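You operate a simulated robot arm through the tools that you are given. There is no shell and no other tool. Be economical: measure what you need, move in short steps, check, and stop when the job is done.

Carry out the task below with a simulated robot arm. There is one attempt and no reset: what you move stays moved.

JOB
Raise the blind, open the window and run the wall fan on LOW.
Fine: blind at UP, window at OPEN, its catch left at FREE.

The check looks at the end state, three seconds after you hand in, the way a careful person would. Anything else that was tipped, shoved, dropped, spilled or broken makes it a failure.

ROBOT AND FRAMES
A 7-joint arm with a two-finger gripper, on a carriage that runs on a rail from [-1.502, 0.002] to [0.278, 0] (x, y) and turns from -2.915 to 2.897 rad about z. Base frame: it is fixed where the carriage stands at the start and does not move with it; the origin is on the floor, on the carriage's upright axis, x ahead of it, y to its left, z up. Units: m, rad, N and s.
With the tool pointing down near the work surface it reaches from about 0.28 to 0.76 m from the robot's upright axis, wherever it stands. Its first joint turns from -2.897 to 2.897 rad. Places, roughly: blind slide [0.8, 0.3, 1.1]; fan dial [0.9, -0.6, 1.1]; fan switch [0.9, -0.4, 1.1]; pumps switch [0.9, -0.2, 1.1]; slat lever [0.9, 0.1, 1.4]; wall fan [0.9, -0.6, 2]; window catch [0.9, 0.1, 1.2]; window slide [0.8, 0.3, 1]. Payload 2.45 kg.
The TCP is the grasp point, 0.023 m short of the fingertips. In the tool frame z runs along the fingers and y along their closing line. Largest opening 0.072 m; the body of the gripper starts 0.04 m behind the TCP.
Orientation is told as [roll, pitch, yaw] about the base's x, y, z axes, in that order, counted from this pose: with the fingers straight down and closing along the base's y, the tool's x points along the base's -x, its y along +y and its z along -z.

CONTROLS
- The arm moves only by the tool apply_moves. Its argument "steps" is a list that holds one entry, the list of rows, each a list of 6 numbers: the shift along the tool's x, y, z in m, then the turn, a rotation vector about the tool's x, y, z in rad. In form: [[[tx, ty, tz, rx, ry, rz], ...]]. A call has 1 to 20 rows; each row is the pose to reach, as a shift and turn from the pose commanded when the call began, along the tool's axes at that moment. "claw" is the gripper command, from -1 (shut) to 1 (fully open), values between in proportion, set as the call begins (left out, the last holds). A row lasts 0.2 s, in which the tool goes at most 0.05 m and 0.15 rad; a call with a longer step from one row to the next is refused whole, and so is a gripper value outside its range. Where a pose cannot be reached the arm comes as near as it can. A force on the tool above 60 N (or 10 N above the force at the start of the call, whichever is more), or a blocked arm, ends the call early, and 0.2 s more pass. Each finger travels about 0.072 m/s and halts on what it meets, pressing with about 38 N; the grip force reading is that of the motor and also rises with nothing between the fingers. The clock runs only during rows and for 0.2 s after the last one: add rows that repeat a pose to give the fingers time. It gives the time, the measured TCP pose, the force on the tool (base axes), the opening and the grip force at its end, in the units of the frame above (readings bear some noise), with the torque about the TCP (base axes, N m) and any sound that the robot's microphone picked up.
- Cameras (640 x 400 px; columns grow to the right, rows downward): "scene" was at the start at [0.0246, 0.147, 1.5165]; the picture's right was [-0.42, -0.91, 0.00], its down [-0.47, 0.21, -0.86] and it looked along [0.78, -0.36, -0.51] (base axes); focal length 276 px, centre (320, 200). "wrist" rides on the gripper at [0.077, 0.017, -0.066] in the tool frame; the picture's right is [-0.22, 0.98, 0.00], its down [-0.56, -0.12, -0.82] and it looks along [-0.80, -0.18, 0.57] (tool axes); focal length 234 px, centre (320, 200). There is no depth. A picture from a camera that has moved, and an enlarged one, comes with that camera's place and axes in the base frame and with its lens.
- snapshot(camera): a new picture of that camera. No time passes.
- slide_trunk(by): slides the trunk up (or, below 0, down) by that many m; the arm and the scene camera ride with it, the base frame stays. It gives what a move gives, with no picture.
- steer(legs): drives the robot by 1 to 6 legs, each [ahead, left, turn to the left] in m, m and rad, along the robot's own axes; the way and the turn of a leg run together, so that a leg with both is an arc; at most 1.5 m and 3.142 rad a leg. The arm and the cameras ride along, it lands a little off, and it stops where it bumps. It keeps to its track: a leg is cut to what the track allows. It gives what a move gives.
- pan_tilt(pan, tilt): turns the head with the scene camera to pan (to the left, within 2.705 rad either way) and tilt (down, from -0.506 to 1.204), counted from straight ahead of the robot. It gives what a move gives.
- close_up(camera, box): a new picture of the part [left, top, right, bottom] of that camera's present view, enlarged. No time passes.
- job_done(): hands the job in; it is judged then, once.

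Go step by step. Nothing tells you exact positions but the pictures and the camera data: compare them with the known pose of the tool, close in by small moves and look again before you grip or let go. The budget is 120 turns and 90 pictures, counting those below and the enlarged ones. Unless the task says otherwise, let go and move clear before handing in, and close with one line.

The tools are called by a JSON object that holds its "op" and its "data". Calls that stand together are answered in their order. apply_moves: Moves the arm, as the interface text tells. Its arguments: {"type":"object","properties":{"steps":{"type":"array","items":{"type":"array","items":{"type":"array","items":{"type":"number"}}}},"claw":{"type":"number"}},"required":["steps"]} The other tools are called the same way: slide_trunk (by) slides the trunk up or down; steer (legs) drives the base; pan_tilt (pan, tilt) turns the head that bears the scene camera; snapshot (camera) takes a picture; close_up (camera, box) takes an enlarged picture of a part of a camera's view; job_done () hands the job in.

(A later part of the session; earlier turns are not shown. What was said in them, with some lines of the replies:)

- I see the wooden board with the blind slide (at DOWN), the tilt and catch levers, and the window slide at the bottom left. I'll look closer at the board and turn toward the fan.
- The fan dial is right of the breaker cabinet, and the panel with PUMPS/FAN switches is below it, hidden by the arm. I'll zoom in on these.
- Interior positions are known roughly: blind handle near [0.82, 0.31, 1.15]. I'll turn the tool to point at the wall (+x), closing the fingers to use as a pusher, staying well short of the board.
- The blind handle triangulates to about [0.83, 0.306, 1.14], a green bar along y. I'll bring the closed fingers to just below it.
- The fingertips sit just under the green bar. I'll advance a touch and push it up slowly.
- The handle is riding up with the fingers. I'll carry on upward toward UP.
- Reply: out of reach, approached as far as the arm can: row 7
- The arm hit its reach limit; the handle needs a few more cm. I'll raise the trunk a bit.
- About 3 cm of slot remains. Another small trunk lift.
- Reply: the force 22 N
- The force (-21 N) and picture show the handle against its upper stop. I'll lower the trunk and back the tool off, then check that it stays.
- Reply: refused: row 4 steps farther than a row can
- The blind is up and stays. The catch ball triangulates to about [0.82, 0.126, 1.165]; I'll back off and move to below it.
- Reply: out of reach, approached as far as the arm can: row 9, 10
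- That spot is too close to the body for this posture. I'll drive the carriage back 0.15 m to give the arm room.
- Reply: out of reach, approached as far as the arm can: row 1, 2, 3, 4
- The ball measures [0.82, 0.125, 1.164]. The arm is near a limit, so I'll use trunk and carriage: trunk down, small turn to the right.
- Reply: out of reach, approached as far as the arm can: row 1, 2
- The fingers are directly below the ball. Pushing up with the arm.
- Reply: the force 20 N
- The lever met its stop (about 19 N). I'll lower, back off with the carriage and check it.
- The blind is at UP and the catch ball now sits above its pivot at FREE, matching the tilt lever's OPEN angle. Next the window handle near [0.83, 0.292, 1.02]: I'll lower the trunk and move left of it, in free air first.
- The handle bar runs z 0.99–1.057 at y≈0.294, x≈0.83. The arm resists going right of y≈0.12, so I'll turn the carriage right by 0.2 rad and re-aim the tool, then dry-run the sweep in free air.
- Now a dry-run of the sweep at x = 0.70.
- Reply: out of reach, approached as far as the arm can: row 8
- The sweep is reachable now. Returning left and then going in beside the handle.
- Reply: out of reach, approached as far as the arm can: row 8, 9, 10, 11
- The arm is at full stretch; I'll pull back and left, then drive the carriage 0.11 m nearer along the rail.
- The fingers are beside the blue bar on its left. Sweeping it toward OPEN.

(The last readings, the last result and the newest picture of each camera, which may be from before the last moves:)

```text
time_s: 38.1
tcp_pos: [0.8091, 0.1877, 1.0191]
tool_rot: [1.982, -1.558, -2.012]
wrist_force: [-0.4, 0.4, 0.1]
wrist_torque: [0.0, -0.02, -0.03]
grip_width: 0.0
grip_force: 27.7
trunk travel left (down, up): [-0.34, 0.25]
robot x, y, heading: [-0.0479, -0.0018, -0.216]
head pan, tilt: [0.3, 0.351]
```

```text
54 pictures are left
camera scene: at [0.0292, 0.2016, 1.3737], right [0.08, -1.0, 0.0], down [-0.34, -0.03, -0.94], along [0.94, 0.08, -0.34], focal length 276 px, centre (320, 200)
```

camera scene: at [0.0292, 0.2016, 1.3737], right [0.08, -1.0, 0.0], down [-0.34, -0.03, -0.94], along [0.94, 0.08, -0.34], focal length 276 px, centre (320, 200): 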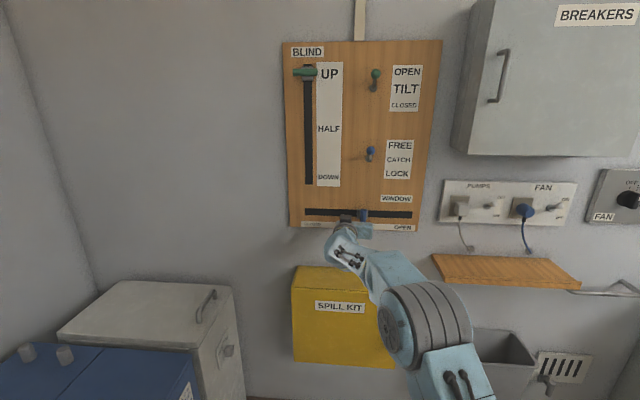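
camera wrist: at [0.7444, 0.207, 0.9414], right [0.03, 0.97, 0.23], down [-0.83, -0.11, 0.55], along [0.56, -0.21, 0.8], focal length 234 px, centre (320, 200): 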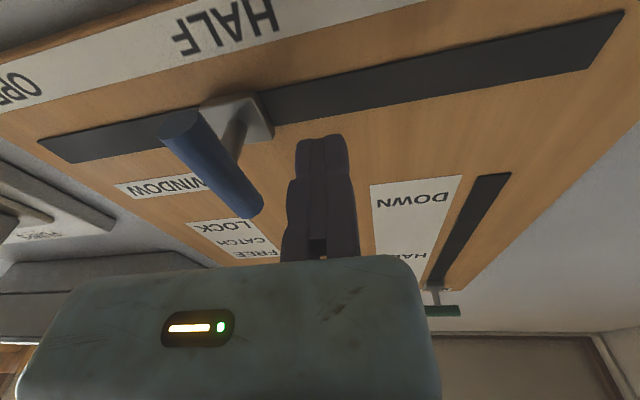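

The handle slides freely; it is past HALF. Continuing toward the end, slower.

{"op": "apply_moves", "data": {"steps": [[[0, -0.02, 0, 0, 0, 0], [0, -0.04, 0, 0, 0, 0], [0, -0.06, 0, 0, 0, 0], [0, -0.08, 0, 0, 0, 0], [0, -0.1, 0, 0, 0, 0], [0, -0.115, 0, 0, 0, 0], [0, -0.125, 0, 0, 0, 0], [0, -0.135, 0, 0, 0, 0]]]}}

{"op": "snapshot", "data": {"camera": "wrist"}}

{"op": "snapshot", "data": {"camera": "scene"}}

```text
time_s: 39.9
tcp_pos: [0.8048, 0.0472, 1.0258]
tool_rot: [1.874, -1.558, -1.907]
wrist_force: [-0.2, 0.3, 0.8]
wrist_torque: [0.02, -0.02, -0.04]
grip_width: 0.0
grip_force: 28.6
out of reach, approached as far as the arm can: row 8
trunk travel left (down, up): [-0.34, 0.25]
robot x, y, heading: [-0.0501, 0.0, -0.217]
head pan, tilt: [0.3, 0.351]
```

```text
53 pictures are left
camera wrist: at [0.7391, 0.0673, 0.9477], right [0.03, 0.97, 0.23], down [-0.83, -0.11, 0.55], along [0.56, -0.21, 0.8], focal length 234 px, centre (320, 200)
```

wrist: 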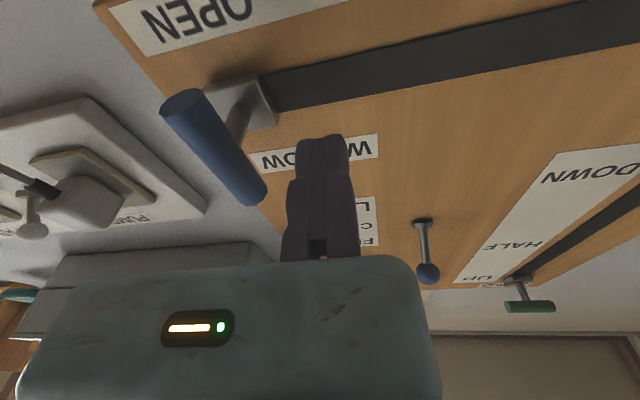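

```text
52 pictures are left
camera scene: at [0.0292, 0.2016, 1.3738], right [0.09, -1.0, 0.0], down [-0.34, -0.03, -0.94], along [0.94, 0.08, -0.34], focal length 276 px, centre (320, 200)
```

scene: 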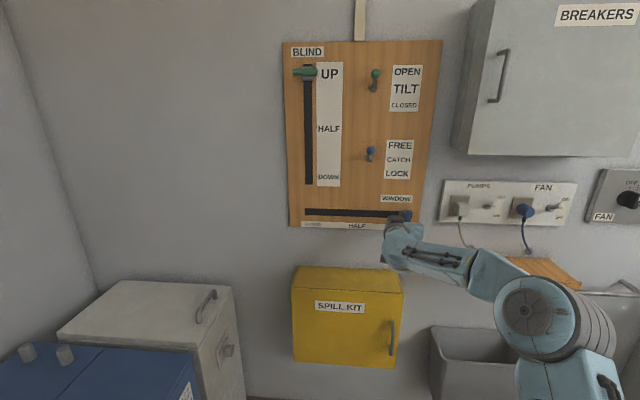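

{"op": "close_up", "data": {"camera": "scene", "box": [280, 170, 440, 270]}}

```text
4.00 times, centred on (360, 220) of scene
camera zoom: at [0.0292, 0.2016, 1.3738], right [0.09, -1.0, 0.0], down [-0.34, -0.03, -0.94], along [0.94, 0.08, -0.34], focal length 1103 px, centre (160, 120)
```

zoom: 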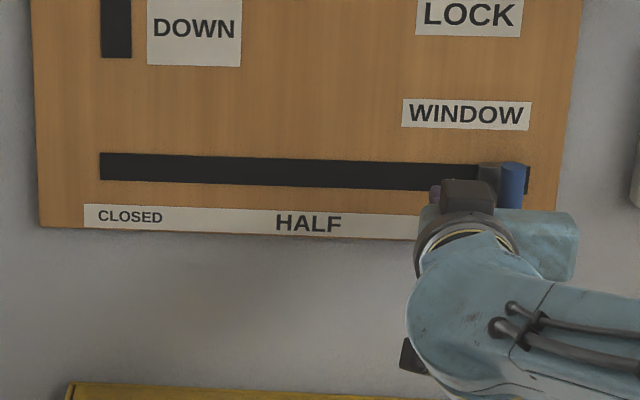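

The handle is close to the slot's right end; I'll nudge it further via a small carriage turn until I feel the stop.

{"op": "steer", "data": {"legs": [[0, 0, -0.025]]}}

{"op": "snapshot", "data": {"camera": "wrist"}}

{"op": "close_up", "data": {"camera": "scene", "box": [280, 170, 440, 270]}}

```text
time_s: 40.6
tcp_pos: [0.8037, 0.028, 1.0253]
tool_rot: [1.863, -1.557, -1.918]
wrist_force: [-1.1, -0.4, 1.3]
wrist_torque: [-0.03, 0.01, -0.01]
grip_width: 0.0
grip_force: 28.3
trunk travel left (down, up): [-0.34, 0.25]
robot x, y, heading: [-0.0509, 0.0, -0.243]
head pan, tilt: [0.3, 0.351]
```

```text
50 pictures are left
camera wrist: at [0.7405, 0.0478, 0.9478], right [0.05, 0.97, 0.23], down [-0.83, -0.09, 0.55], along [0.56, -0.22, 0.8], focal length 234 px, centre (320, 200)
```

wrist: 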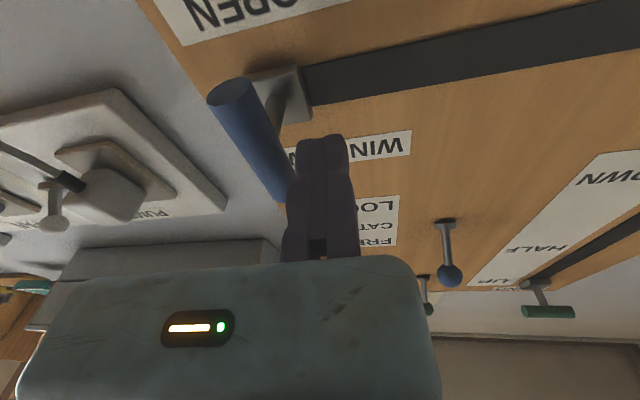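

```text
4.00 times, centred on (360, 220) of scene
camera zoom: at [0.0342, 0.1994, 1.3738], right [0.06, -1.0, 0.0], down [-0.34, -0.02, -0.94], along [0.94, 0.06, -0.34], focal length 1103 px, centre (160, 120)
```

zoom: 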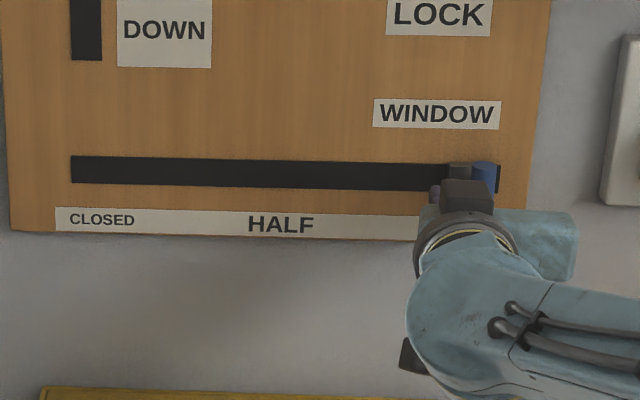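

{"op": "steer", "data": {"legs": [[0, 0, -0.025]]}}

{"op": "close_up", "data": {"camera": "scene", "box": [280, 170, 440, 270]}}

```text
time_s: 41.4
tcp_pos: [0.8044, 0.0166, 1.0257]
tool_rot: [1.855, -1.559, -1.921]
wrist_force: [4.6, 39.0, 1.2]
wrist_torque: [-0.07, -0.01, 0.74]
grip_width: 0.0
grip_force: 27.7
trunk travel left (down, up): [-0.34, 0.25]
robot x, y, heading: [-0.0477, 0.0026, -0.263]
head pan, tilt: [0.3, 0.351]
```

```text
4.00 times, centred on (360, 220) of scene
camera zoom: at [0.0391, 0.2013, 1.3732], right [0.04, -1.0, 0.0], down [-0.34, -0.02, -0.94], along [0.94, 0.03, -0.34], focal length 1103 px, centre (160, 120)
```

zoom: 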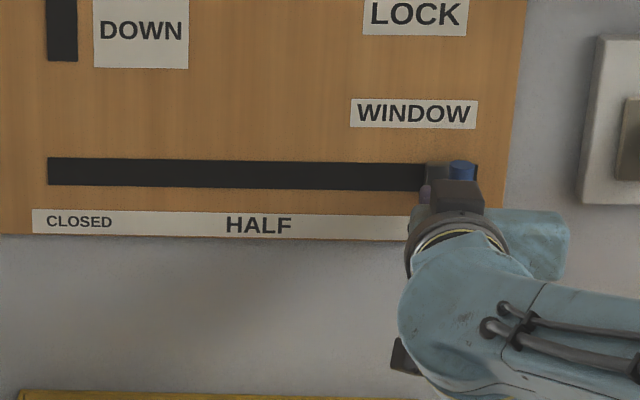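

A solid 39 N stop: the window handle is at OPEN. I'll back away and look, also at the fan switch and dial.

{"op": "apply_moves", "data": {"steps": [[[0, 0.03, 0, 0, 0, 0], [0, 0.03, -0.04, 0, 0, 0], [0, 0.03, -0.08, 0, 0, 0], [0, 0.03, -0.12, 0, 0, 0]]]}}

{"op": "steer", "data": {"legs": [[-0.15, -0.04, 0]]}}

{"op": "snapshot", "data": {"camera": "scene"}}

{"op": "close_up", "data": {"camera": "scene", "box": [260, 100, 580, 300]}}

```text
time_s: 42.4
tcp_pos: [0.7297, 0.0355, 1.053]
tool_rot: [1.492, -1.557, -1.562]
wrist_force: [1.5, -0.1, -0.2]
wrist_torque: [0.03, -0.1, -0.02]
grip_width: 0.0
grip_force: 27.7
out of reach, approached as far as the arm can: row 2, 3, 4
trunk travel left (down, up): [-0.34, 0.25]
robot x, y, heading: [-0.0462, -0.0004, -0.262]
head pan, tilt: [0.3, 0.351]
```

```text
time_s: 43.8
tcp_pos: [0.5718, 0.0355, 1.0568]
tool_rot: [1.768, -1.556, -1.838]
wrist_force: [0.0, -1.2, -1.0]
wrist_torque: [0.02, 0.01, 0.03]
grip_width: 0.0002
grip_force: 28.4
trunk travel left (down, up): [-0.34, 0.25]
robot x, y, heading: [-0.2007, -0.0005, -0.259]
head pan, tilt: [0.3, 0.351]
```

```text
47 pictures are left
camera scene: at [-0.115, 0.1975, 1.3738], right [0.03, -1.0, 0.0], down [-0.34, -0.01, -0.94], along [0.94, 0.03, -0.34], focal length 276 px, centre (320, 200)
```

scene: 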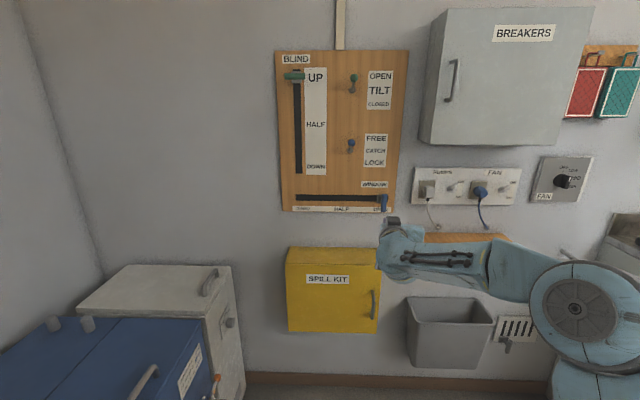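

```text
2.00 times, centred on (420, 200) of scene
camera zoom: at [-0.115, 0.1975, 1.3738], right [0.03, -1.0, 0.0], down [-0.34, -0.01, -0.94], along [0.94, 0.03, -0.34], focal length 552 px, centre (120, 200)
```

zoom: 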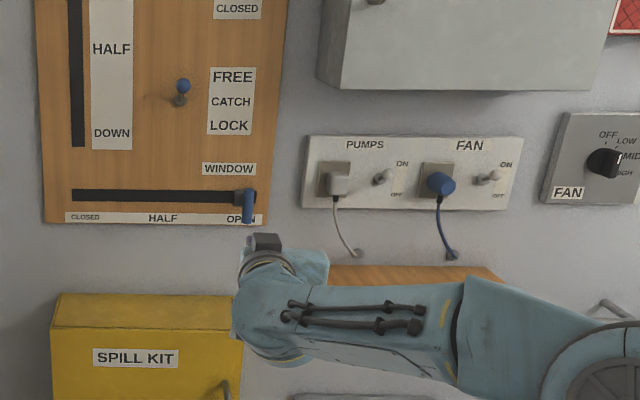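

Blind UP, catch FREE, window at OPEN. The fan switch appears up (ON) with its plug in; I'll raise the trunk, turn toward the fan area and look at the dial, switch and fan.

{"op": "slide_trunk", "data": {"by": 0.1}}

{"op": "steer", "data": {"legs": [[0, 0, -0.84]]}}

{"op": "pan_tilt", "data": {"pan": 0.35, "tilt": 0.2}}

{"op": "snapshot", "data": {"camera": "scene"}}

{"op": "snapshot", "data": {"camera": "wrist"}}

```text
time_s: 45.1
tcp_pos: [0.5716, 0.0352, 1.155]
tool_rot: [1.77, -1.556, -1.835]
wrist_force: [-0.3, -0.4, -0.3]
wrist_torque: [0.01, -0.03, 0.0]
grip_width: 0.0
grip_force: 28.0
trunk travel left (down, up): [-0.44, 0.15]
robot x, y, heading: [-0.2006, -0.0045, -0.265]
head pan, tilt: [0.3, 0.351]
```

```text
time_s: 47.7
tcp_pos: [0.3452, -0.5493, 1.1546]
tool_rot: [1.785, -1.556, -2.687]
wrist_force: [0.0, -0.2, -0.7]
wrist_torque: [0.02, 0.03, -0.01]
grip_width: 0.0
grip_force: 28.4
trunk travel left (down, up): [-0.44, 0.15]
robot x, y, heading: [-0.2007, 0.0038, -1.1]
head pan, tilt: [0.3, 0.351]
```

```text
time_s: 48.4
tcp_pos: [0.3458, -0.5486, 1.1548]
tool_rot: [1.79, -1.556, -2.69]
wrist_force: [0.2, -0.1, -0.2]
wrist_torque: [0.03, 0.01, 0.04]
grip_width: 0.0
grip_force: 29.2
trunk travel left (down, up): [-0.44, 0.15]
robot x, y, heading: [-0.2028, -0.0005, -1.094]
head pan, tilt: [0.351, 0.201]
```

```text
45 pictures are left
camera scene: at [0.0066, 0.0747, 1.4878], right [-0.68, -0.73, 0.0], down [-0.15, 0.14, -0.98], along [0.72, -0.67, -0.2], focal length 276 px, centre (320, 200)
```

scene: 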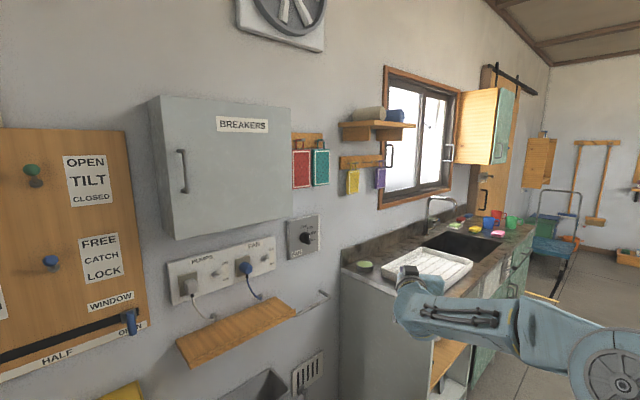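

```text
44 pictures are left
camera wrist: at [0.3181, -0.487, 1.0776], right [0.76, 0.6, 0.23], down [-0.61, 0.56, 0.56], along [0.21, -0.56, 0.8], focal length 234 px, centre (320, 200)
```

wrist: 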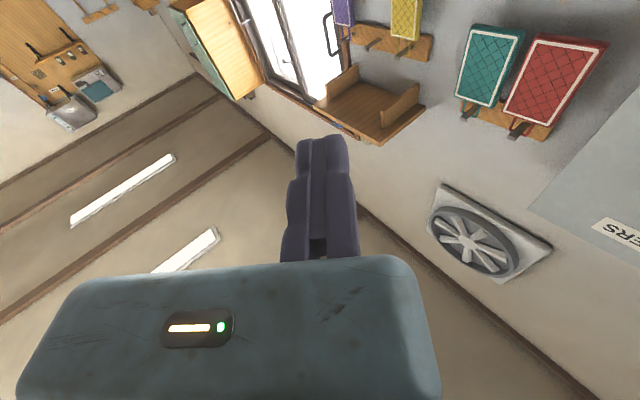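

{"op": "close_up", "data": {"camera": "scene", "box": [280, 210, 328, 264]}}

{"op": "close_up", "data": {"camera": "scene", "box": [160, 230, 288, 310]}}

{"op": "close_up", "data": {"camera": "scene", "box": [220, 0, 350, 70]}}

```text
7.41 times, centred on (304, 237) of scene
camera zoom: at [0.0066, 0.0747, 1.4878], right [-0.68, -0.73, 0.0], down [-0.15, 0.14, -0.98], along [0.72, -0.67, -0.2], focal length 2043 px, centre (438, -74)
```

zoom: 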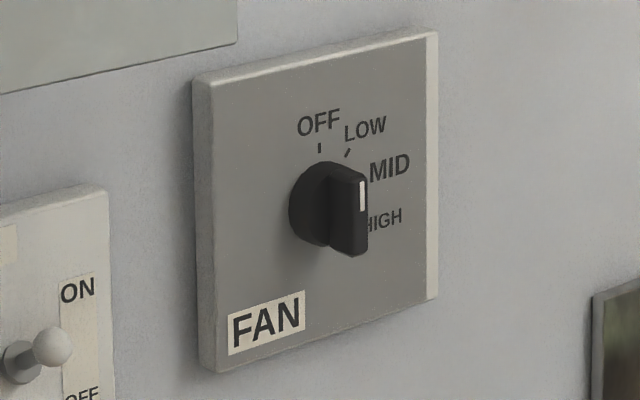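

```text
5.00 times, centred on (224, 270) of scene
camera zoom: at [0.0066, 0.0747, 1.4878], right [-0.68, -0.73, 0.0], down [-0.15, 0.14, -0.98], along [0.72, -0.67, -0.2], focal length 1379 px, centre (800, -150)
```

zoom: 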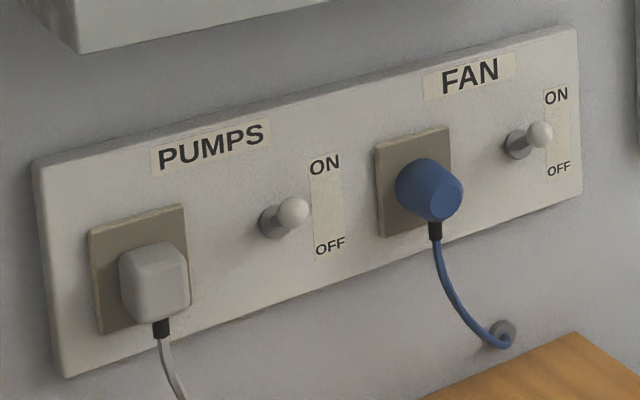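

```text
4.92 times, centred on (285, 35) of scene
camera zoom: at [0.0066, 0.0747, 1.4878], right [-0.68, -0.73, 0.0], down [-0.15, 0.14, -0.98], along [0.72, -0.67, -0.2], focal length 1358 px, centre (492, 1012)
```

zoom: 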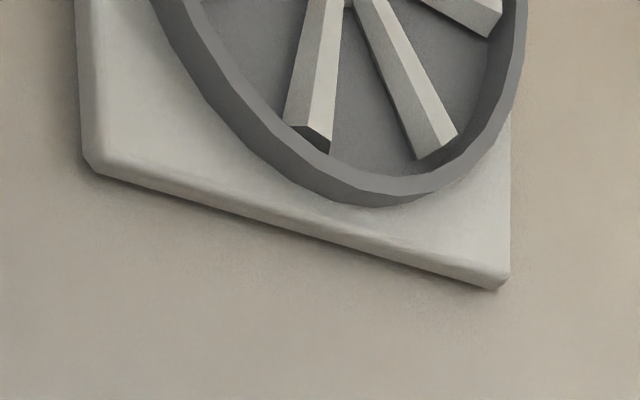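

The knob's ridge is vertical with its white mark at the top, i.e. OFF; LOW is about 40° clockwise. The fan switch ball is up (ON), so only the dial needs turning. I'll yaw the tool toward the wall in free air first.

{"op": "apply_moves", "data": {"steps": [[[0, 0, 0, -0.13, 0, 0], [0, 0, 0, -0.26, 0, 0], [0, 0, 0, -0.39, 0, 0], [0, 0, 0, -0.52, 0, 0], [0, 0, 0, -0.65, 0, 0], [0, 0, 0, -0.78, 0, 0], [0, 0, 0, -0.9, 0, 0]]]}}

{"op": "snapshot", "data": {"camera": "wrist"}}

{"op": "snapshot", "data": {"camera": "scene"}}

```text
time_s: 50.0
tcp_pos: [0.3453, -0.5465, 1.1568]
tool_rot: [2.821, -1.557, -2.825]
wrist_force: [0.8, 1.7, 0.4]
wrist_torque: [-0.04, 0.03, -0.06]
grip_width: 0.0
grip_force: 28.4
out of reach, approached as far as the arm can: row 1, 2
trunk travel left (down, up): [-0.44, 0.15]
robot x, y, heading: [-0.2032, 0.0018, -1.1]
head pan, tilt: [0.351, 0.201]
```

```text
40 pictures are left
camera wrist: at [0.28, -0.5309, 1.0786], right [0.0, 0.98, 0.22], down [-0.83, -0.13, 0.55], along [0.56, -0.18, 0.81], focal length 234 px, centre (320, 200)
```

wrist: 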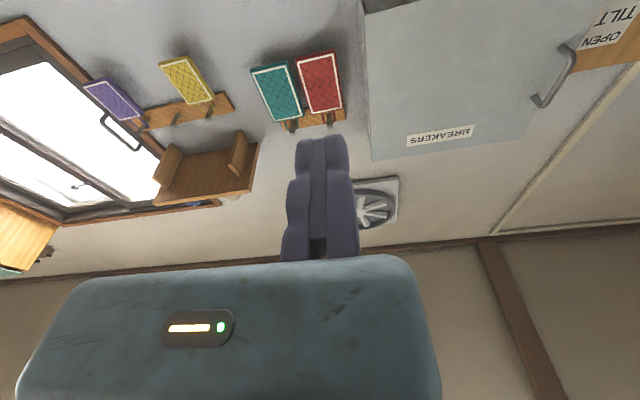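

```text
39 pictures are left
camera scene: at [0.0067, 0.0759, 1.4877], right [-0.68, -0.73, 0.0], down [-0.15, 0.13, -0.98], along [0.72, -0.67, -0.2], focal length 276 px, centre (320, 200)
```

scene: 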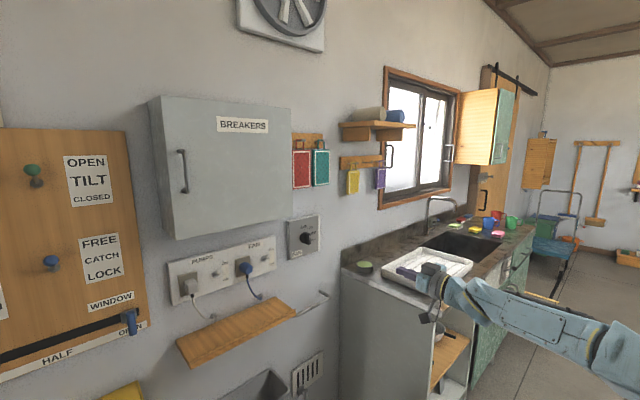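

The tool now points straight at the wall. I'll lower the trunk 0.06 m and drive toward the wall along the rail.

{"op": "slide_trunk", "data": {"by": -0.06}}

{"op": "steer", "data": {"legs": [[0.1587, 0.3119, 0]]}}

{"op": "pan_tilt", "data": {"pan": 0.2, "tilt": 0.35}}

{"op": "snapshot", "data": {"camera": "scene"}}

{"op": "snapshot", "data": {"camera": "wrist"}}

```text
time_s: 51.0
tcp_pos: [0.345, -0.5492, 1.0953]
tool_rot: [2.703, -1.556, -2.704]
wrist_force: [0.1, -0.7, -0.2]
wrist_torque: [0.02, 0.01, -0.02]
grip_width: 0.0
grip_force: 28.2
trunk travel left (down, up): [-0.38, 0.21]
robot x, y, heading: [-0.2043, -0.0006, -1.097]
head pan, tilt: [0.351, 0.201]
```

```text
time_s: 53.3
tcp_pos: [0.6894, -0.5534, 1.0957]
tool_rot: [2.701, -1.556, -2.707]
wrist_force: [0.3, 0.0, 0.1]
wrist_torque: [0.03, -0.02, -0.02]
grip_width: 0.0001
grip_force: 28.3
trunk travel left (down, up): [-0.38, 0.21]
robot x, y, heading: [0.1453, -0.0025, -1.104]
head pan, tilt: [0.351, 0.201]
```

```text
time_s: 54.0
tcp_pos: [0.6893, -0.5529, 1.0956]
tool_rot: [2.706, -1.556, -2.716]
wrist_force: [0.3, 0.3, -0.3]
wrist_torque: [0.03, -0.02, 0.0]
grip_width: 0.0002
grip_force: 28.3
trunk travel left (down, up): [-0.38, 0.21]
robot x, y, heading: [0.1467, -0.0026, -1.104]
head pan, tilt: [0.201, 0.351]
```

```text
38 pictures are left
camera scene: at [0.3454, 0.0632, 1.4139], right [-0.79, -0.62, 0.0], down [-0.21, 0.27, -0.94], along [0.58, -0.74, -0.34], focal length 276 px, centre (320, 200)
```

scene: 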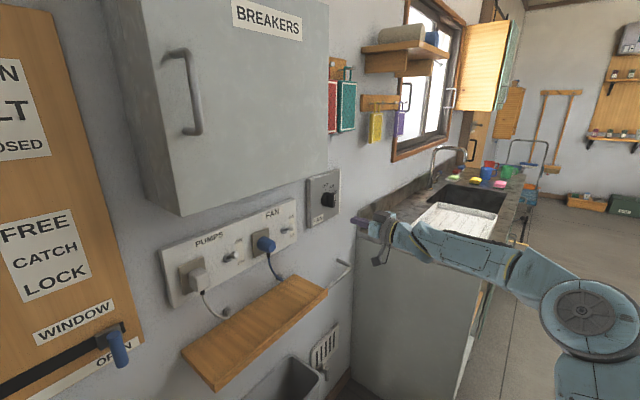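

```text
37 pictures are left
camera wrist: at [0.6243, -0.5363, 1.0169], right [0.01, 0.97, 0.22], down [-0.83, -0.12, 0.55], along [0.56, -0.19, 0.81], focal length 234 px, centre (320, 200)
```

wrist: 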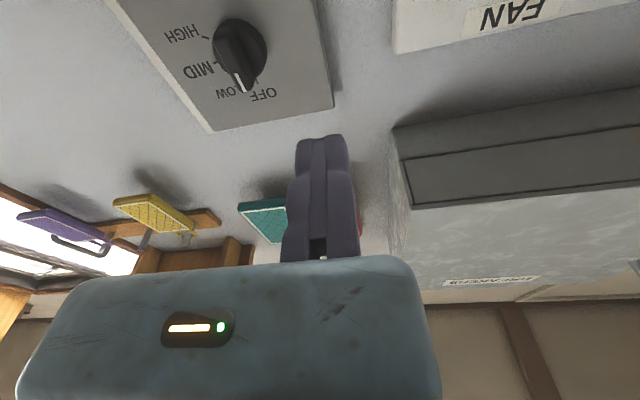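

{"op": "close_up", "data": {"camera": "wrist", "box": [140, 0, 340, 140]}}

{"op": "close_up", "data": {"camera": "scene", "box": [290, 160, 360, 235]}}

```text
2.86 times, centred on (240, 70) of wrist
camera zoom: at [0.6243, -0.5363, 1.0169], right [0.01, 0.97, 0.22], down [-0.83, -0.12, 0.55], along [0.56, -0.19, 0.81], focal length 669 px, centre (549, 571)
```

zoom: 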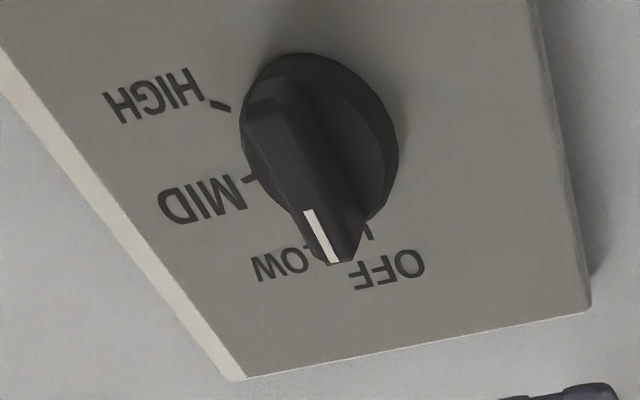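

```text
5.33 times, centred on (325, 198) of scene
camera zoom: at [0.3454, 0.0632, 1.4139], right [-0.79, -0.62, 0.0], down [-0.21, 0.27, -0.94], along [0.58, -0.74, -0.34], focal length 1471 px, centre (293, 213)
```

zoom: 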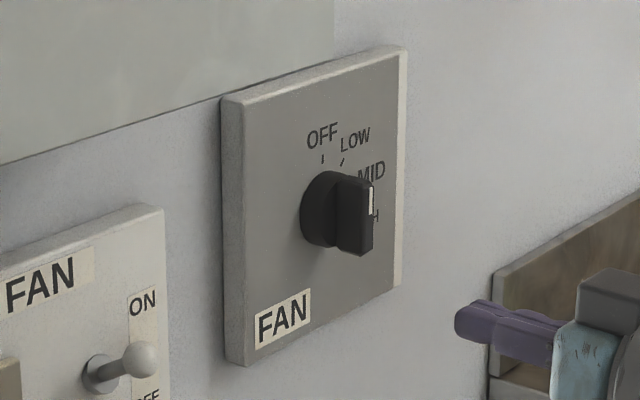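

The knob ridge measures centre [0.831, -0.635, 1.10], vertical (OFF); LOW is 40° clockwise. I'll open the gripper and centre it in y and z while still back.

{"op": "apply_moves", "data": {"steps": [[[0, -0.03, 0, 0, 0, 0], [-0.002, -0.06, 0, 0, 0, 0], [-0.004, -0.082, 0, 0, 0, 0], [-0.004, -0.082, 0, 0, 0, 0], [-0.004, -0.082, 0, 0, 0, 0]]], "claw": 1}}

{"op": "steer", "data": {"legs": [[0.0315, 0.0623, 0]]}}

{"op": "snapshot", "data": {"camera": "wrist"}}

{"op": "snapshot", "data": {"camera": "scene"}}

```text
time_s: 55.2
tcp_pos: [0.6855, -0.6354, 1.1002]
tool_rot: [2.708, -1.556, -2.716]
wrist_force: [0.7, -0.5, 0.0]
wrist_torque: [0.02, 0.0, -0.02]
grip_width: 0.0721
grip_force: 0.0
trunk travel left (down, up): [-0.38, 0.21]
robot x, y, heading: [0.1484, 0.002, -1.098]
head pan, tilt: [0.201, 0.351]
```

```text
time_s: 56.2
tcp_pos: [0.7566, -0.6358, 1.0992]
tool_rot: [2.716, -1.557, -2.726]
wrist_force: [0.3, -0.1, -0.5]
wrist_torque: [-0.02, -0.02, -0.01]
grip_width: 0.0716
grip_force: 0.1
trunk travel left (down, up): [-0.38, 0.21]
robot x, y, heading: [0.2173, 0.0012, -1.105]
head pan, tilt: [0.201, 0.351]
```

```text
34 pictures are left
camera wrist: at [0.6909, -0.6188, 1.0212], right [0.01, 0.97, 0.22], down [-0.83, -0.12, 0.55], along [0.56, -0.19, 0.81], focal length 234 px, centre (320, 200)
```

wrist: 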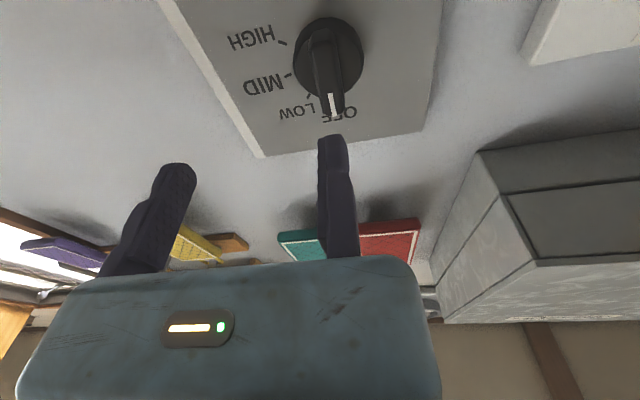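

```text
33 pictures are left
camera scene: at [0.4151, 0.063, 1.4138], right [-0.79, -0.62, 0.0], down [-0.21, 0.27, -0.94], along [0.58, -0.74, -0.34], focal length 276 px, centre (320, 200)
```

scene: 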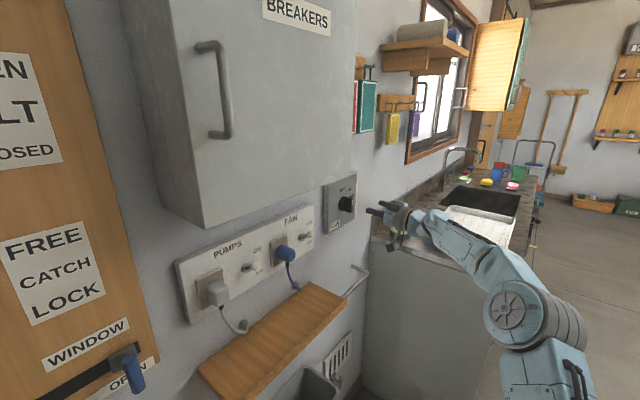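

In the wrist view the fingers look offset to one side when open, so I'll zoom in on the gripper to learn where each finger really is.

{"op": "close_up", "data": {"camera": "scene", "box": [315, 165, 435, 255]}}

{"op": "close_up", "data": {"camera": "wrist", "box": [80, 0, 440, 280]}}

```text
4.44 times, centred on (375, 210) of scene
camera zoom: at [0.4151, 0.063, 1.4138], right [-0.79, -0.62, 0.0], down [-0.21, 0.27, -0.94], along [0.58, -0.74, -0.34], focal length 1226 px, centre (76, 156)
```

zoom: 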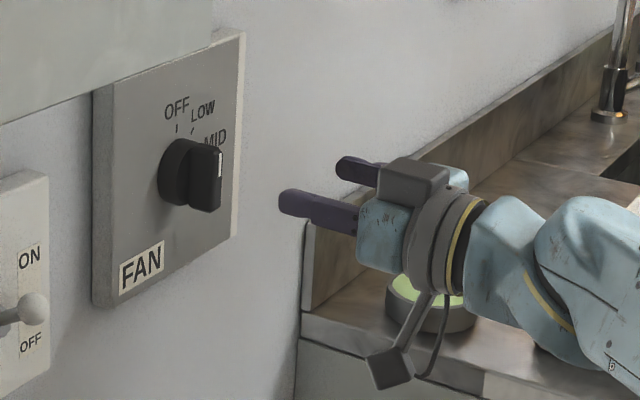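

```text
1.43 times, centred on (260, 140) of wrist
camera zoom: at [0.6909, -0.6188, 1.0212], right [0.01, 0.97, 0.22], down [-0.83, -0.12, 0.55], along [0.56, -0.19, 0.81], focal length 334 px, centre (406, 286)
```

zoom: 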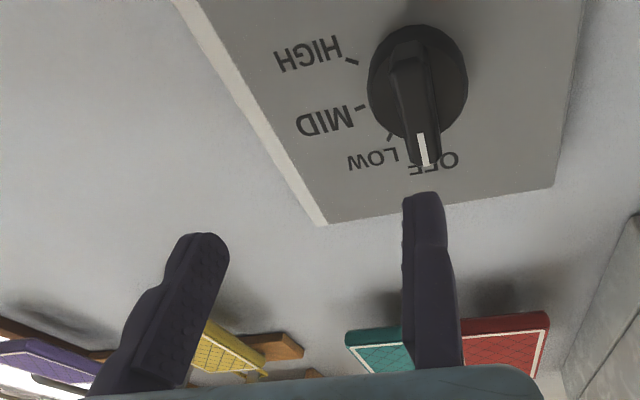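

The gripper opens one-sidedly: the left (+y) finger pad stays on the TCP line while the other moves. So I'll set the TCP about 13 mm to the left so the ridge sits between the pads. First, a free-air test of the 40° roll.

{"op": "apply_moves", "data": {"steps": [[[0, 0.0135, 0, 0, 0, 0.14], [0, 0.0135, 0, 0, 0, 0.28], [0, 0.0135, 0, 0, 0, 0.42], [0, 0.0135, 0, 0, 0, 0.56], [0, 0.0135, 0, 0, 0, 0.7], [0, 0.0135, 0, 0, 0, 0.8]]]}}

{"op": "snapshot", "data": {"camera": "wrist"}}

```text
time_s: 57.6
tcp_pos: [0.7556, -0.6234, 1.101]
tool_rot: [1.587, -0.762, -1.591]
wrist_force: [0.2, -1.0, -0.6]
wrist_torque: [-0.02, 0.01, 0.0]
grip_width: 0.0717
grip_force: 0.0
trunk travel left (down, up): [-0.38, 0.21]
robot x, y, heading: [0.2153, -0.0045, -1.107]
head pan, tilt: [0.201, 0.351]
```

```text
30 pictures are left
camera wrist: at [0.6912, -0.5553, 1.058], right [-0.01, 0.52, 0.86], down [-0.83, -0.48, 0.29], along [0.56, -0.71, 0.43], focal length 234 px, centre (320, 200)
```

wrist: 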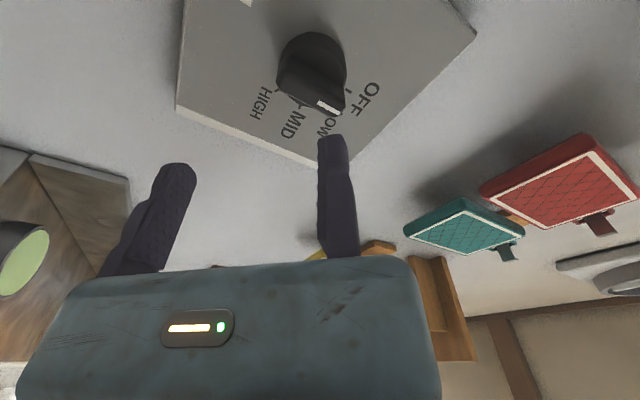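

The roll is feasible and in the right sense (clockwise). Rolling back and advancing over the ridge.

{"op": "apply_moves", "data": {"steps": [[[0, 0, 0, 0, 0, -0.14], [0, 0, 0, 0, 0, -0.28], [0, 0, 0, 0, 0, -0.42], [0, 0, 0, 0, 0, -0.56], [0, 0, 0, 0, 0, -0.7], [0, 0, 0, 0, 0, -0.8], [0, 0, 0.02, 0, 0, -0.8], [0, 0, 0.04, 0, 0, -0.8]]]}}

{"op": "snapshot", "data": {"camera": "wrist"}}

{"op": "close_up", "data": {"camera": "scene", "box": [315, 165, 435, 255]}}

```text
time_s: 59.4
tcp_pos: [0.7984, -0.623, 1.1011]
tool_rot: [2.788, -1.558, -2.801]
wrist_force: [0.1, -1.3, 0.2]
wrist_torque: [-0.02, -0.01, 0.0]
grip_width: 0.072
grip_force: 0.1
trunk travel left (down, up): [-0.38, 0.21]
robot x, y, heading: [0.2168, 0.0026, -1.106]
head pan, tilt: [0.201, 0.351]
```

```text
29 pictures are left
camera wrist: at [0.7314, -0.6051, 1.0229], right [0.01, 0.98, 0.22], down [-0.83, -0.12, 0.55], along [0.56, -0.19, 0.81], focal length 234 px, centre (320, 200)
```

wrist: 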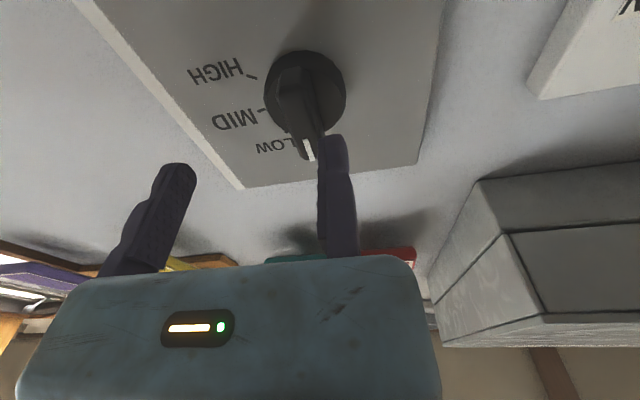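

```text
4.44 times, centred on (375, 210) of scene
camera zoom: at [0.4152, 0.0629, 1.4138], right [-0.79, -0.62, 0.0], down [-0.21, 0.27, -0.94], along [0.58, -0.74, -0.34], focal length 1226 px, centre (76, 156)
```

zoom: 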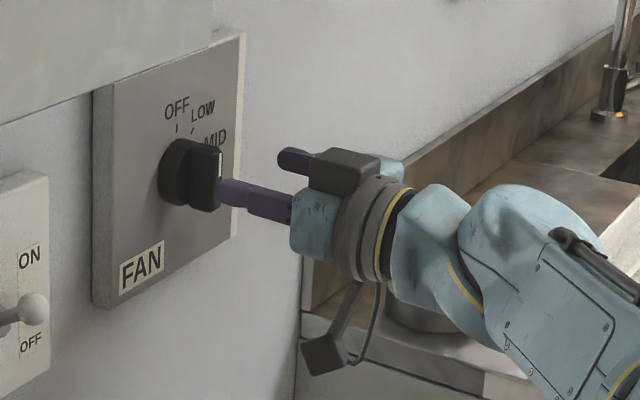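

The fixed finger clears the ridge's left side by a few mm. Advancing 24 mm over the ridge.

{"op": "apply_moves", "data": {"steps": [[[0, 0.002, 0.008, 0, 0, 0], [0, 0.002, 0.016, 0, 0, 0], [0, 0.002, 0.024, 0, 0, 0]]]}}

{"op": "snapshot", "data": {"camera": "wrist"}}

{"op": "close_up", "data": {"camera": "scene", "box": [315, 165, 435, 255]}}

```text
time_s: 60.2
tcp_pos: [0.8197, -0.6199, 1.1017]
tool_rot: [2.709, -1.558, -2.72]
wrist_force: [0.7, 0.4, -0.3]
wrist_torque: [0.02, -0.03, -0.04]
grip_width: 0.0722
grip_force: 0.1
trunk travel left (down, up): [-0.38, 0.21]
robot x, y, heading: [0.2171, 0.0013, -1.107]
head pan, tilt: [0.201, 0.351]
```

```text
27 pictures are left
camera wrist: at [0.755, -0.6034, 1.0232], right [0.01, 0.97, 0.22], down [-0.83, -0.12, 0.55], along [0.56, -0.19, 0.81], focal length 234 px, centre (320, 200)
```

wrist: 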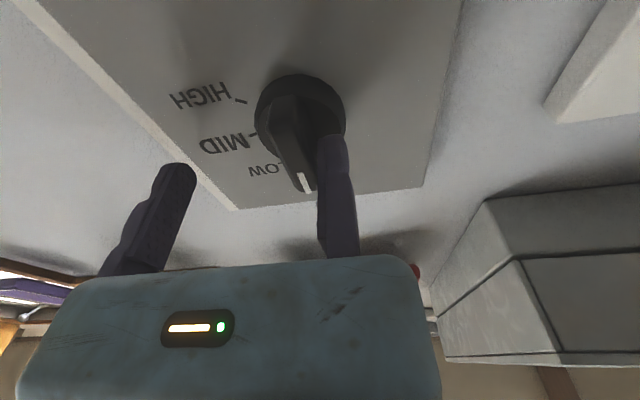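

```text
4.44 times, centred on (375, 210) of scene
camera zoom: at [0.4152, 0.063, 1.4138], right [-0.79, -0.62, 0.0], down [-0.21, 0.27, -0.94], along [0.58, -0.74, -0.34], focal length 1226 px, centre (76, 156)
```

zoom: 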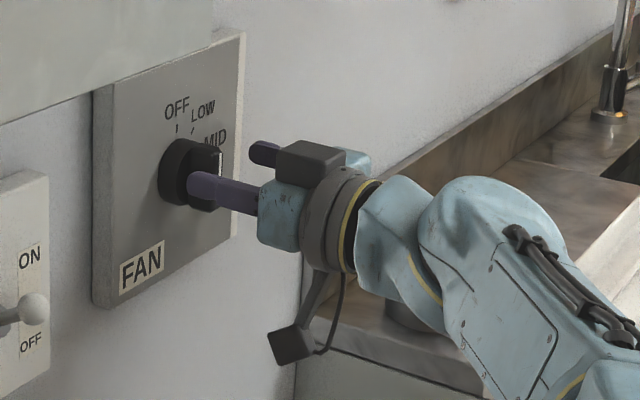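

The ridge is between the pads. I'll take up the gap slightly and close.

{"op": "apply_moves", "data": {"steps": [[[0, -0.002, 0, 0, 0, 0], [0, -0.004, 0, 0, 0, 0], [0, -0.004, 0, 0, 0, 0], [0, -0.004, 0, 0, 0, 0], [0, -0.004, 0, 0, 0, 0], [0, -0.004, 0, 0, 0, 0], [0, -0.004, 0, 0, 0, 0]]], "claw": -1}}

{"op": "snapshot", "data": {"camera": "wrist"}}

```text
time_s: 61.8
tcp_pos: [0.8201, -0.6231, 1.1008]
tool_rot: [2.821, -1.559, -2.829]
wrist_force: [-3.5, 16.6, -1.1]
wrist_torque: [0.06, 0.22, 0.84]
grip_width: 0.0161
grip_force: 41.4
trunk travel left (down, up): [-0.38, 0.21]
robot x, y, heading: [0.2164, 0.0007, -1.102]
head pan, tilt: [0.201, 0.351]
```

```text
25 pictures are left
camera wrist: at [0.755, -0.6061, 1.0231], right [0.01, 0.98, 0.22], down [-0.83, -0.12, 0.55], along [0.56, -0.19, 0.81], focal length 234 px, centre (320, 200)
```

wrist: 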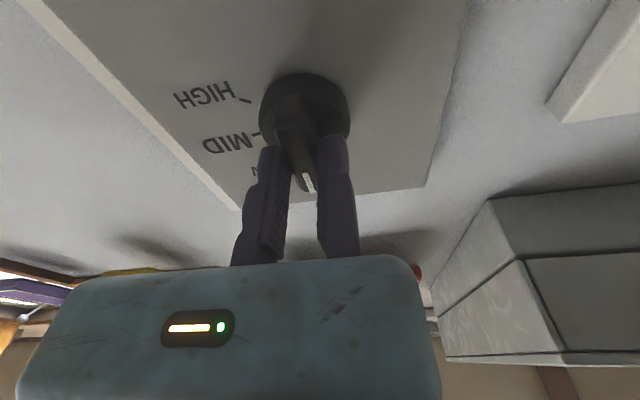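

Gripped (16 mm). Now turning the knob 40° clockwise about its own axis.

{"op": "apply_moves", "data": {"steps": [[[-0.0011, -0.0001, 0, 0, 0, 0.14], [-0.0022, -0.0003, 0, 0, 0, 0.28], [-0.0033, -0.0007, 0, 0, 0, 0.42], [-0.0042, -0.0012, 0, 0, 0, 0.56], [-0.0052, -0.0019, 0, 0, 0, 0.7], [-0.0052, -0.0019, 0, 0, 0, 0.7]]]}}

{"op": "snapshot", "data": {"camera": "wrist"}}

{"op": "close_up", "data": {"camera": "scene", "box": [315, 165, 435, 255]}}

```text
time_s: 63.2
tcp_pos: [0.8201, -0.6259, 1.106]
tool_rot: [1.591, -0.865, -1.595]
wrist_force: [0.1, 13.2, 1.6]
wrist_torque: [0.09, 0.31, 0.22]
grip_width: 0.0158
grip_force: 42.2
trunk travel left (down, up): [-0.38, 0.21]
robot x, y, heading: [0.2203, -0.0008, -1.109]
head pan, tilt: [0.201, 0.351]
```

```text
24 pictures are left
camera wrist: at [0.7551, -0.5631, 1.0574], right [0.0, 0.6, 0.8], down [-0.83, -0.45, 0.33], along [0.56, -0.66, 0.5], focal length 234 px, centre (320, 200)
```

wrist: 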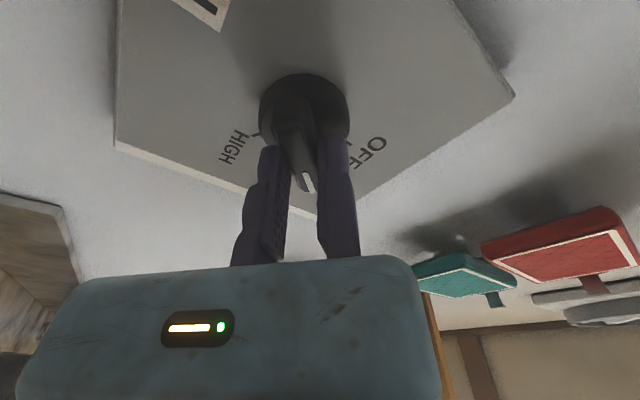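

```text
4.44 times, centred on (375, 210) of scene
camera zoom: at [0.4152, 0.0645, 1.4138], right [-0.79, -0.62, 0.0], down [-0.21, 0.27, -0.94], along [0.58, -0.74, -0.34], focal length 1226 px, centre (76, 156)
```

zoom: 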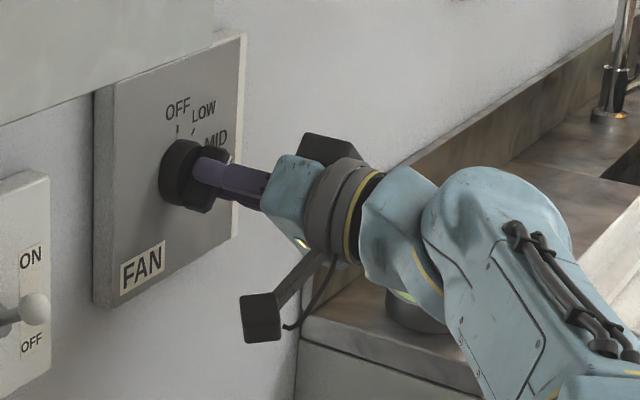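

The knob turned with the gripper. I'll open, back off and inspect the pointer and the fan.

{"op": "apply_moves", "data": {"steps": [[[0, 0, 0, 0, 0, 0], [0, 0.003, 0, 0, 0, 0], [0, 0.003, 0, 0, 0, 0], [0, 0.003, -0.02, 0, 0, 0], [0, 0.003, -0.05, 0, 0, 0], [0, 0.003, -0.09, 0, 0, 0]]], "claw": 1}}

{"op": "close_up", "data": {"camera": "scene", "box": [315, 165, 385, 235]}}

{"op": "snapshot", "data": {"camera": "wrist"}}

```text
time_s: 64.6
tcp_pos: [0.7291, -0.6248, 1.1063]
tool_rot: [1.588, -0.866, -1.593]
wrist_force: [-0.5, -0.2, -0.4]
wrist_torque: [0.0, -0.01, 0.01]
grip_width: 0.0718
grip_force: 0.2
trunk travel left (down, up): [-0.38, 0.21]
robot x, y, heading: [0.215, 0.0021, -1.107]
head pan, tilt: [0.201, 0.351]
```

```text
5.71 times, centred on (350, 200) of scene
camera zoom: at [0.4156, 0.0629, 1.4137], right [-0.79, -0.62, 0.0], down [-0.21, 0.27, -0.94], along [0.58, -0.74, -0.34], focal length 1576 px, centre (149, 200)
```

zoom: 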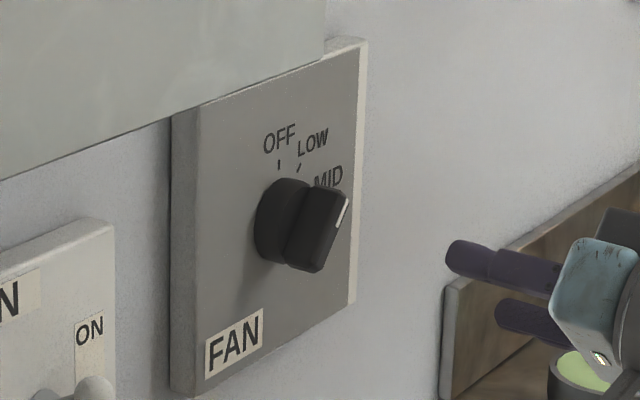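

```text
21 pictures are left
camera wrist: at [0.665, -0.5615, 1.0575], right [0.0, 0.6, 0.8], down [-0.83, -0.45, 0.34], along [0.56, -0.66, 0.5], focal length 234 px, centre (320, 200)
```

wrist: 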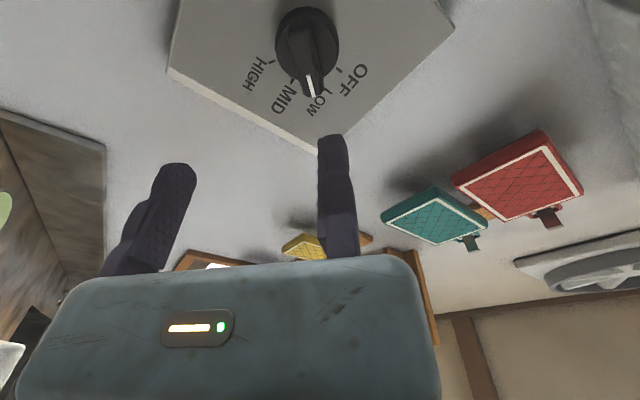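

The pointer is on LOW. I'll drive clear and check whether the fan turns.

{"op": "steer", "data": {"legs": [[-0.18, -0.357, 0]]}}

{"op": "pan_tilt", "data": {"pan": 0.45, "tilt": -0.15}}

{"op": "snapshot", "data": {"camera": "scene"}}

{"op": "apply_moves", "data": {"steps": [[[0, 0, 0, 0, 0, 0]]]}}

{"op": "snapshot", "data": {"camera": "scene"}}

```text
time_s: 67.1
tcp_pos: [0.3352, -0.6241, 1.1064]
tool_rot: [1.588, -0.867, -1.594]
wrist_force: [-0.8, 0.2, 0.2]
wrist_torque: [0.03, -0.01, 0.04]
grip_width: 0.0722
grip_force: 0.0
trunk travel left (down, up): [-0.38, 0.21]
robot x, y, heading: [-0.178, 0.003, -1.1]
head pan, tilt: [0.201, 0.351]
```

```text
time_s: 68.0
tcp_pos: [0.3352, -0.6231, 1.1066]
tool_rot: [1.589, -0.866, -1.594]
wrist_force: [-0.3, 0.0, -0.1]
wrist_torque: [-0.03, 0.02, -0.01]
grip_width: 0.0719
grip_force: 0.0
trunk travel left (down, up): [-0.38, 0.21]
robot x, y, heading: [-0.1778, -0.0022, -1.104]
head pan, tilt: [0.45, -0.15]
```

```text
20 pictures are left
camera scene: at [0.03, 0.085, 1.4594], right [-0.61, -0.79, 0.0], down [0.12, -0.09, -0.99], along [0.78, -0.6, 0.15], focal length 276 px, centre (320, 200)
```

scene: 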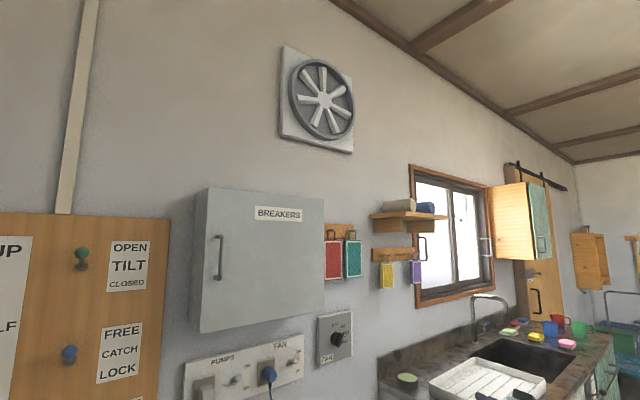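

```text
time_s: 68.4
tcp_pos: [0.336, -0.6238, 1.1065]
tool_rot: [1.591, -0.865, -1.592]
wrist_force: [0.0, 0.1, 0.6]
wrist_torque: [-0.03, -0.01, 0.01]
grip_width: 0.0717
grip_force: 0.0
trunk travel left (down, up): [-0.38, 0.21]
robot x, y, heading: [-0.1789, -0.0012, -1.105]
head pan, tilt: [0.45, -0.15]
```

```text
19 pictures are left
camera scene: at [0.03, 0.0851, 1.4594], right [-0.61, -0.79, 0.0], down [0.12, -0.09, -0.99], along [0.78, -0.6, 0.15], focal length 276 px, centre (320, 200)
```

scene: 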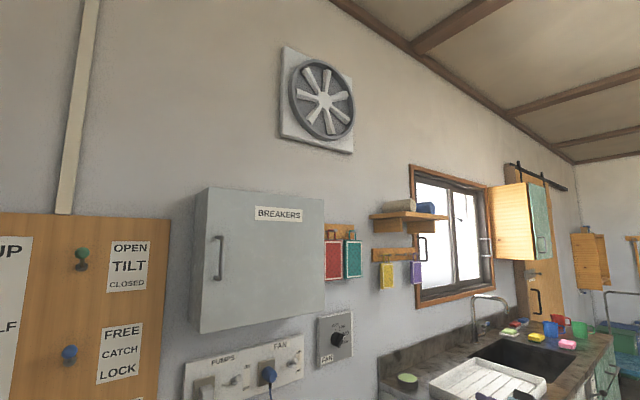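

The blades have moved between the two pictures, so the fan is running. A last look at the dial and the board from here.

{"op": "close_up", "data": {"camera": "scene", "box": [300, 300, 370, 370]}}

{"op": "pan_tilt", "data": {"pan": 1.05, "tilt": 0.25}}

{"op": "snapshot", "data": {"camera": "scene"}}

```text
5.71 times, centred on (335, 335) of scene
camera zoom: at [0.03, 0.0851, 1.4594], right [-0.61, -0.79, 0.0], down [0.12, -0.09, -0.99], along [0.78, -0.6, 0.15], focal length 1576 px, centre (234, -571)
```

zoom: 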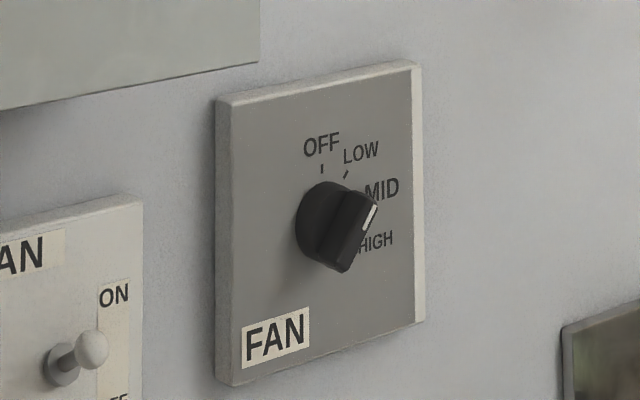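

```text
time_s: 69.4
tcp_pos: [0.3351, -0.6228, 1.1074]
tool_rot: [1.589, -0.865, -1.593]
wrist_force: [0.3, -0.3, 0.4]
wrist_torque: [0.01, -0.01, -0.02]
grip_width: 0.072
grip_force: 0.1
trunk travel left (down, up): [-0.38, 0.21]
robot x, y, heading: [-0.1781, -0.003, -1.105]
head pan, tilt: [1.051, 0.25]
```

```text
17 pictures are left
camera scene: at [0.0556, 0.1319, 1.4233], right [-0.05, -1.0, 0.0], down [-0.25, 0.01, -0.97], along [0.97, -0.05, -0.25], focal length 276 px, centre (320, 200)
```

scene: 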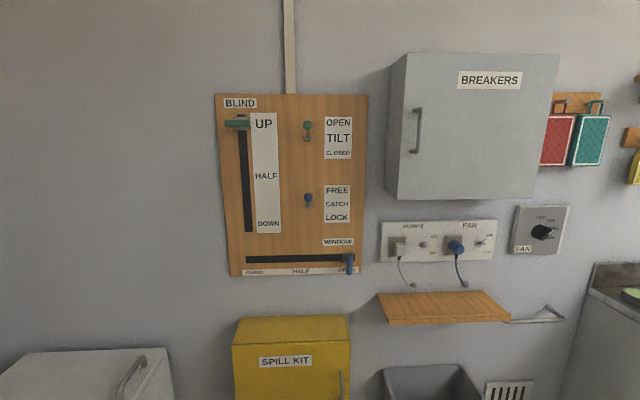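

Everything reads as wanted: blind UP, catch FREE, window OPEN, fan switch ON, dial at LOW with the fan turning, and the arm clear.

{"op": "job_done", "data": {}}

```text
The job is handed in.
```

The blind is at UP, the window is at OPEN with its catch at FREE, and the wall fan is running on LOW.
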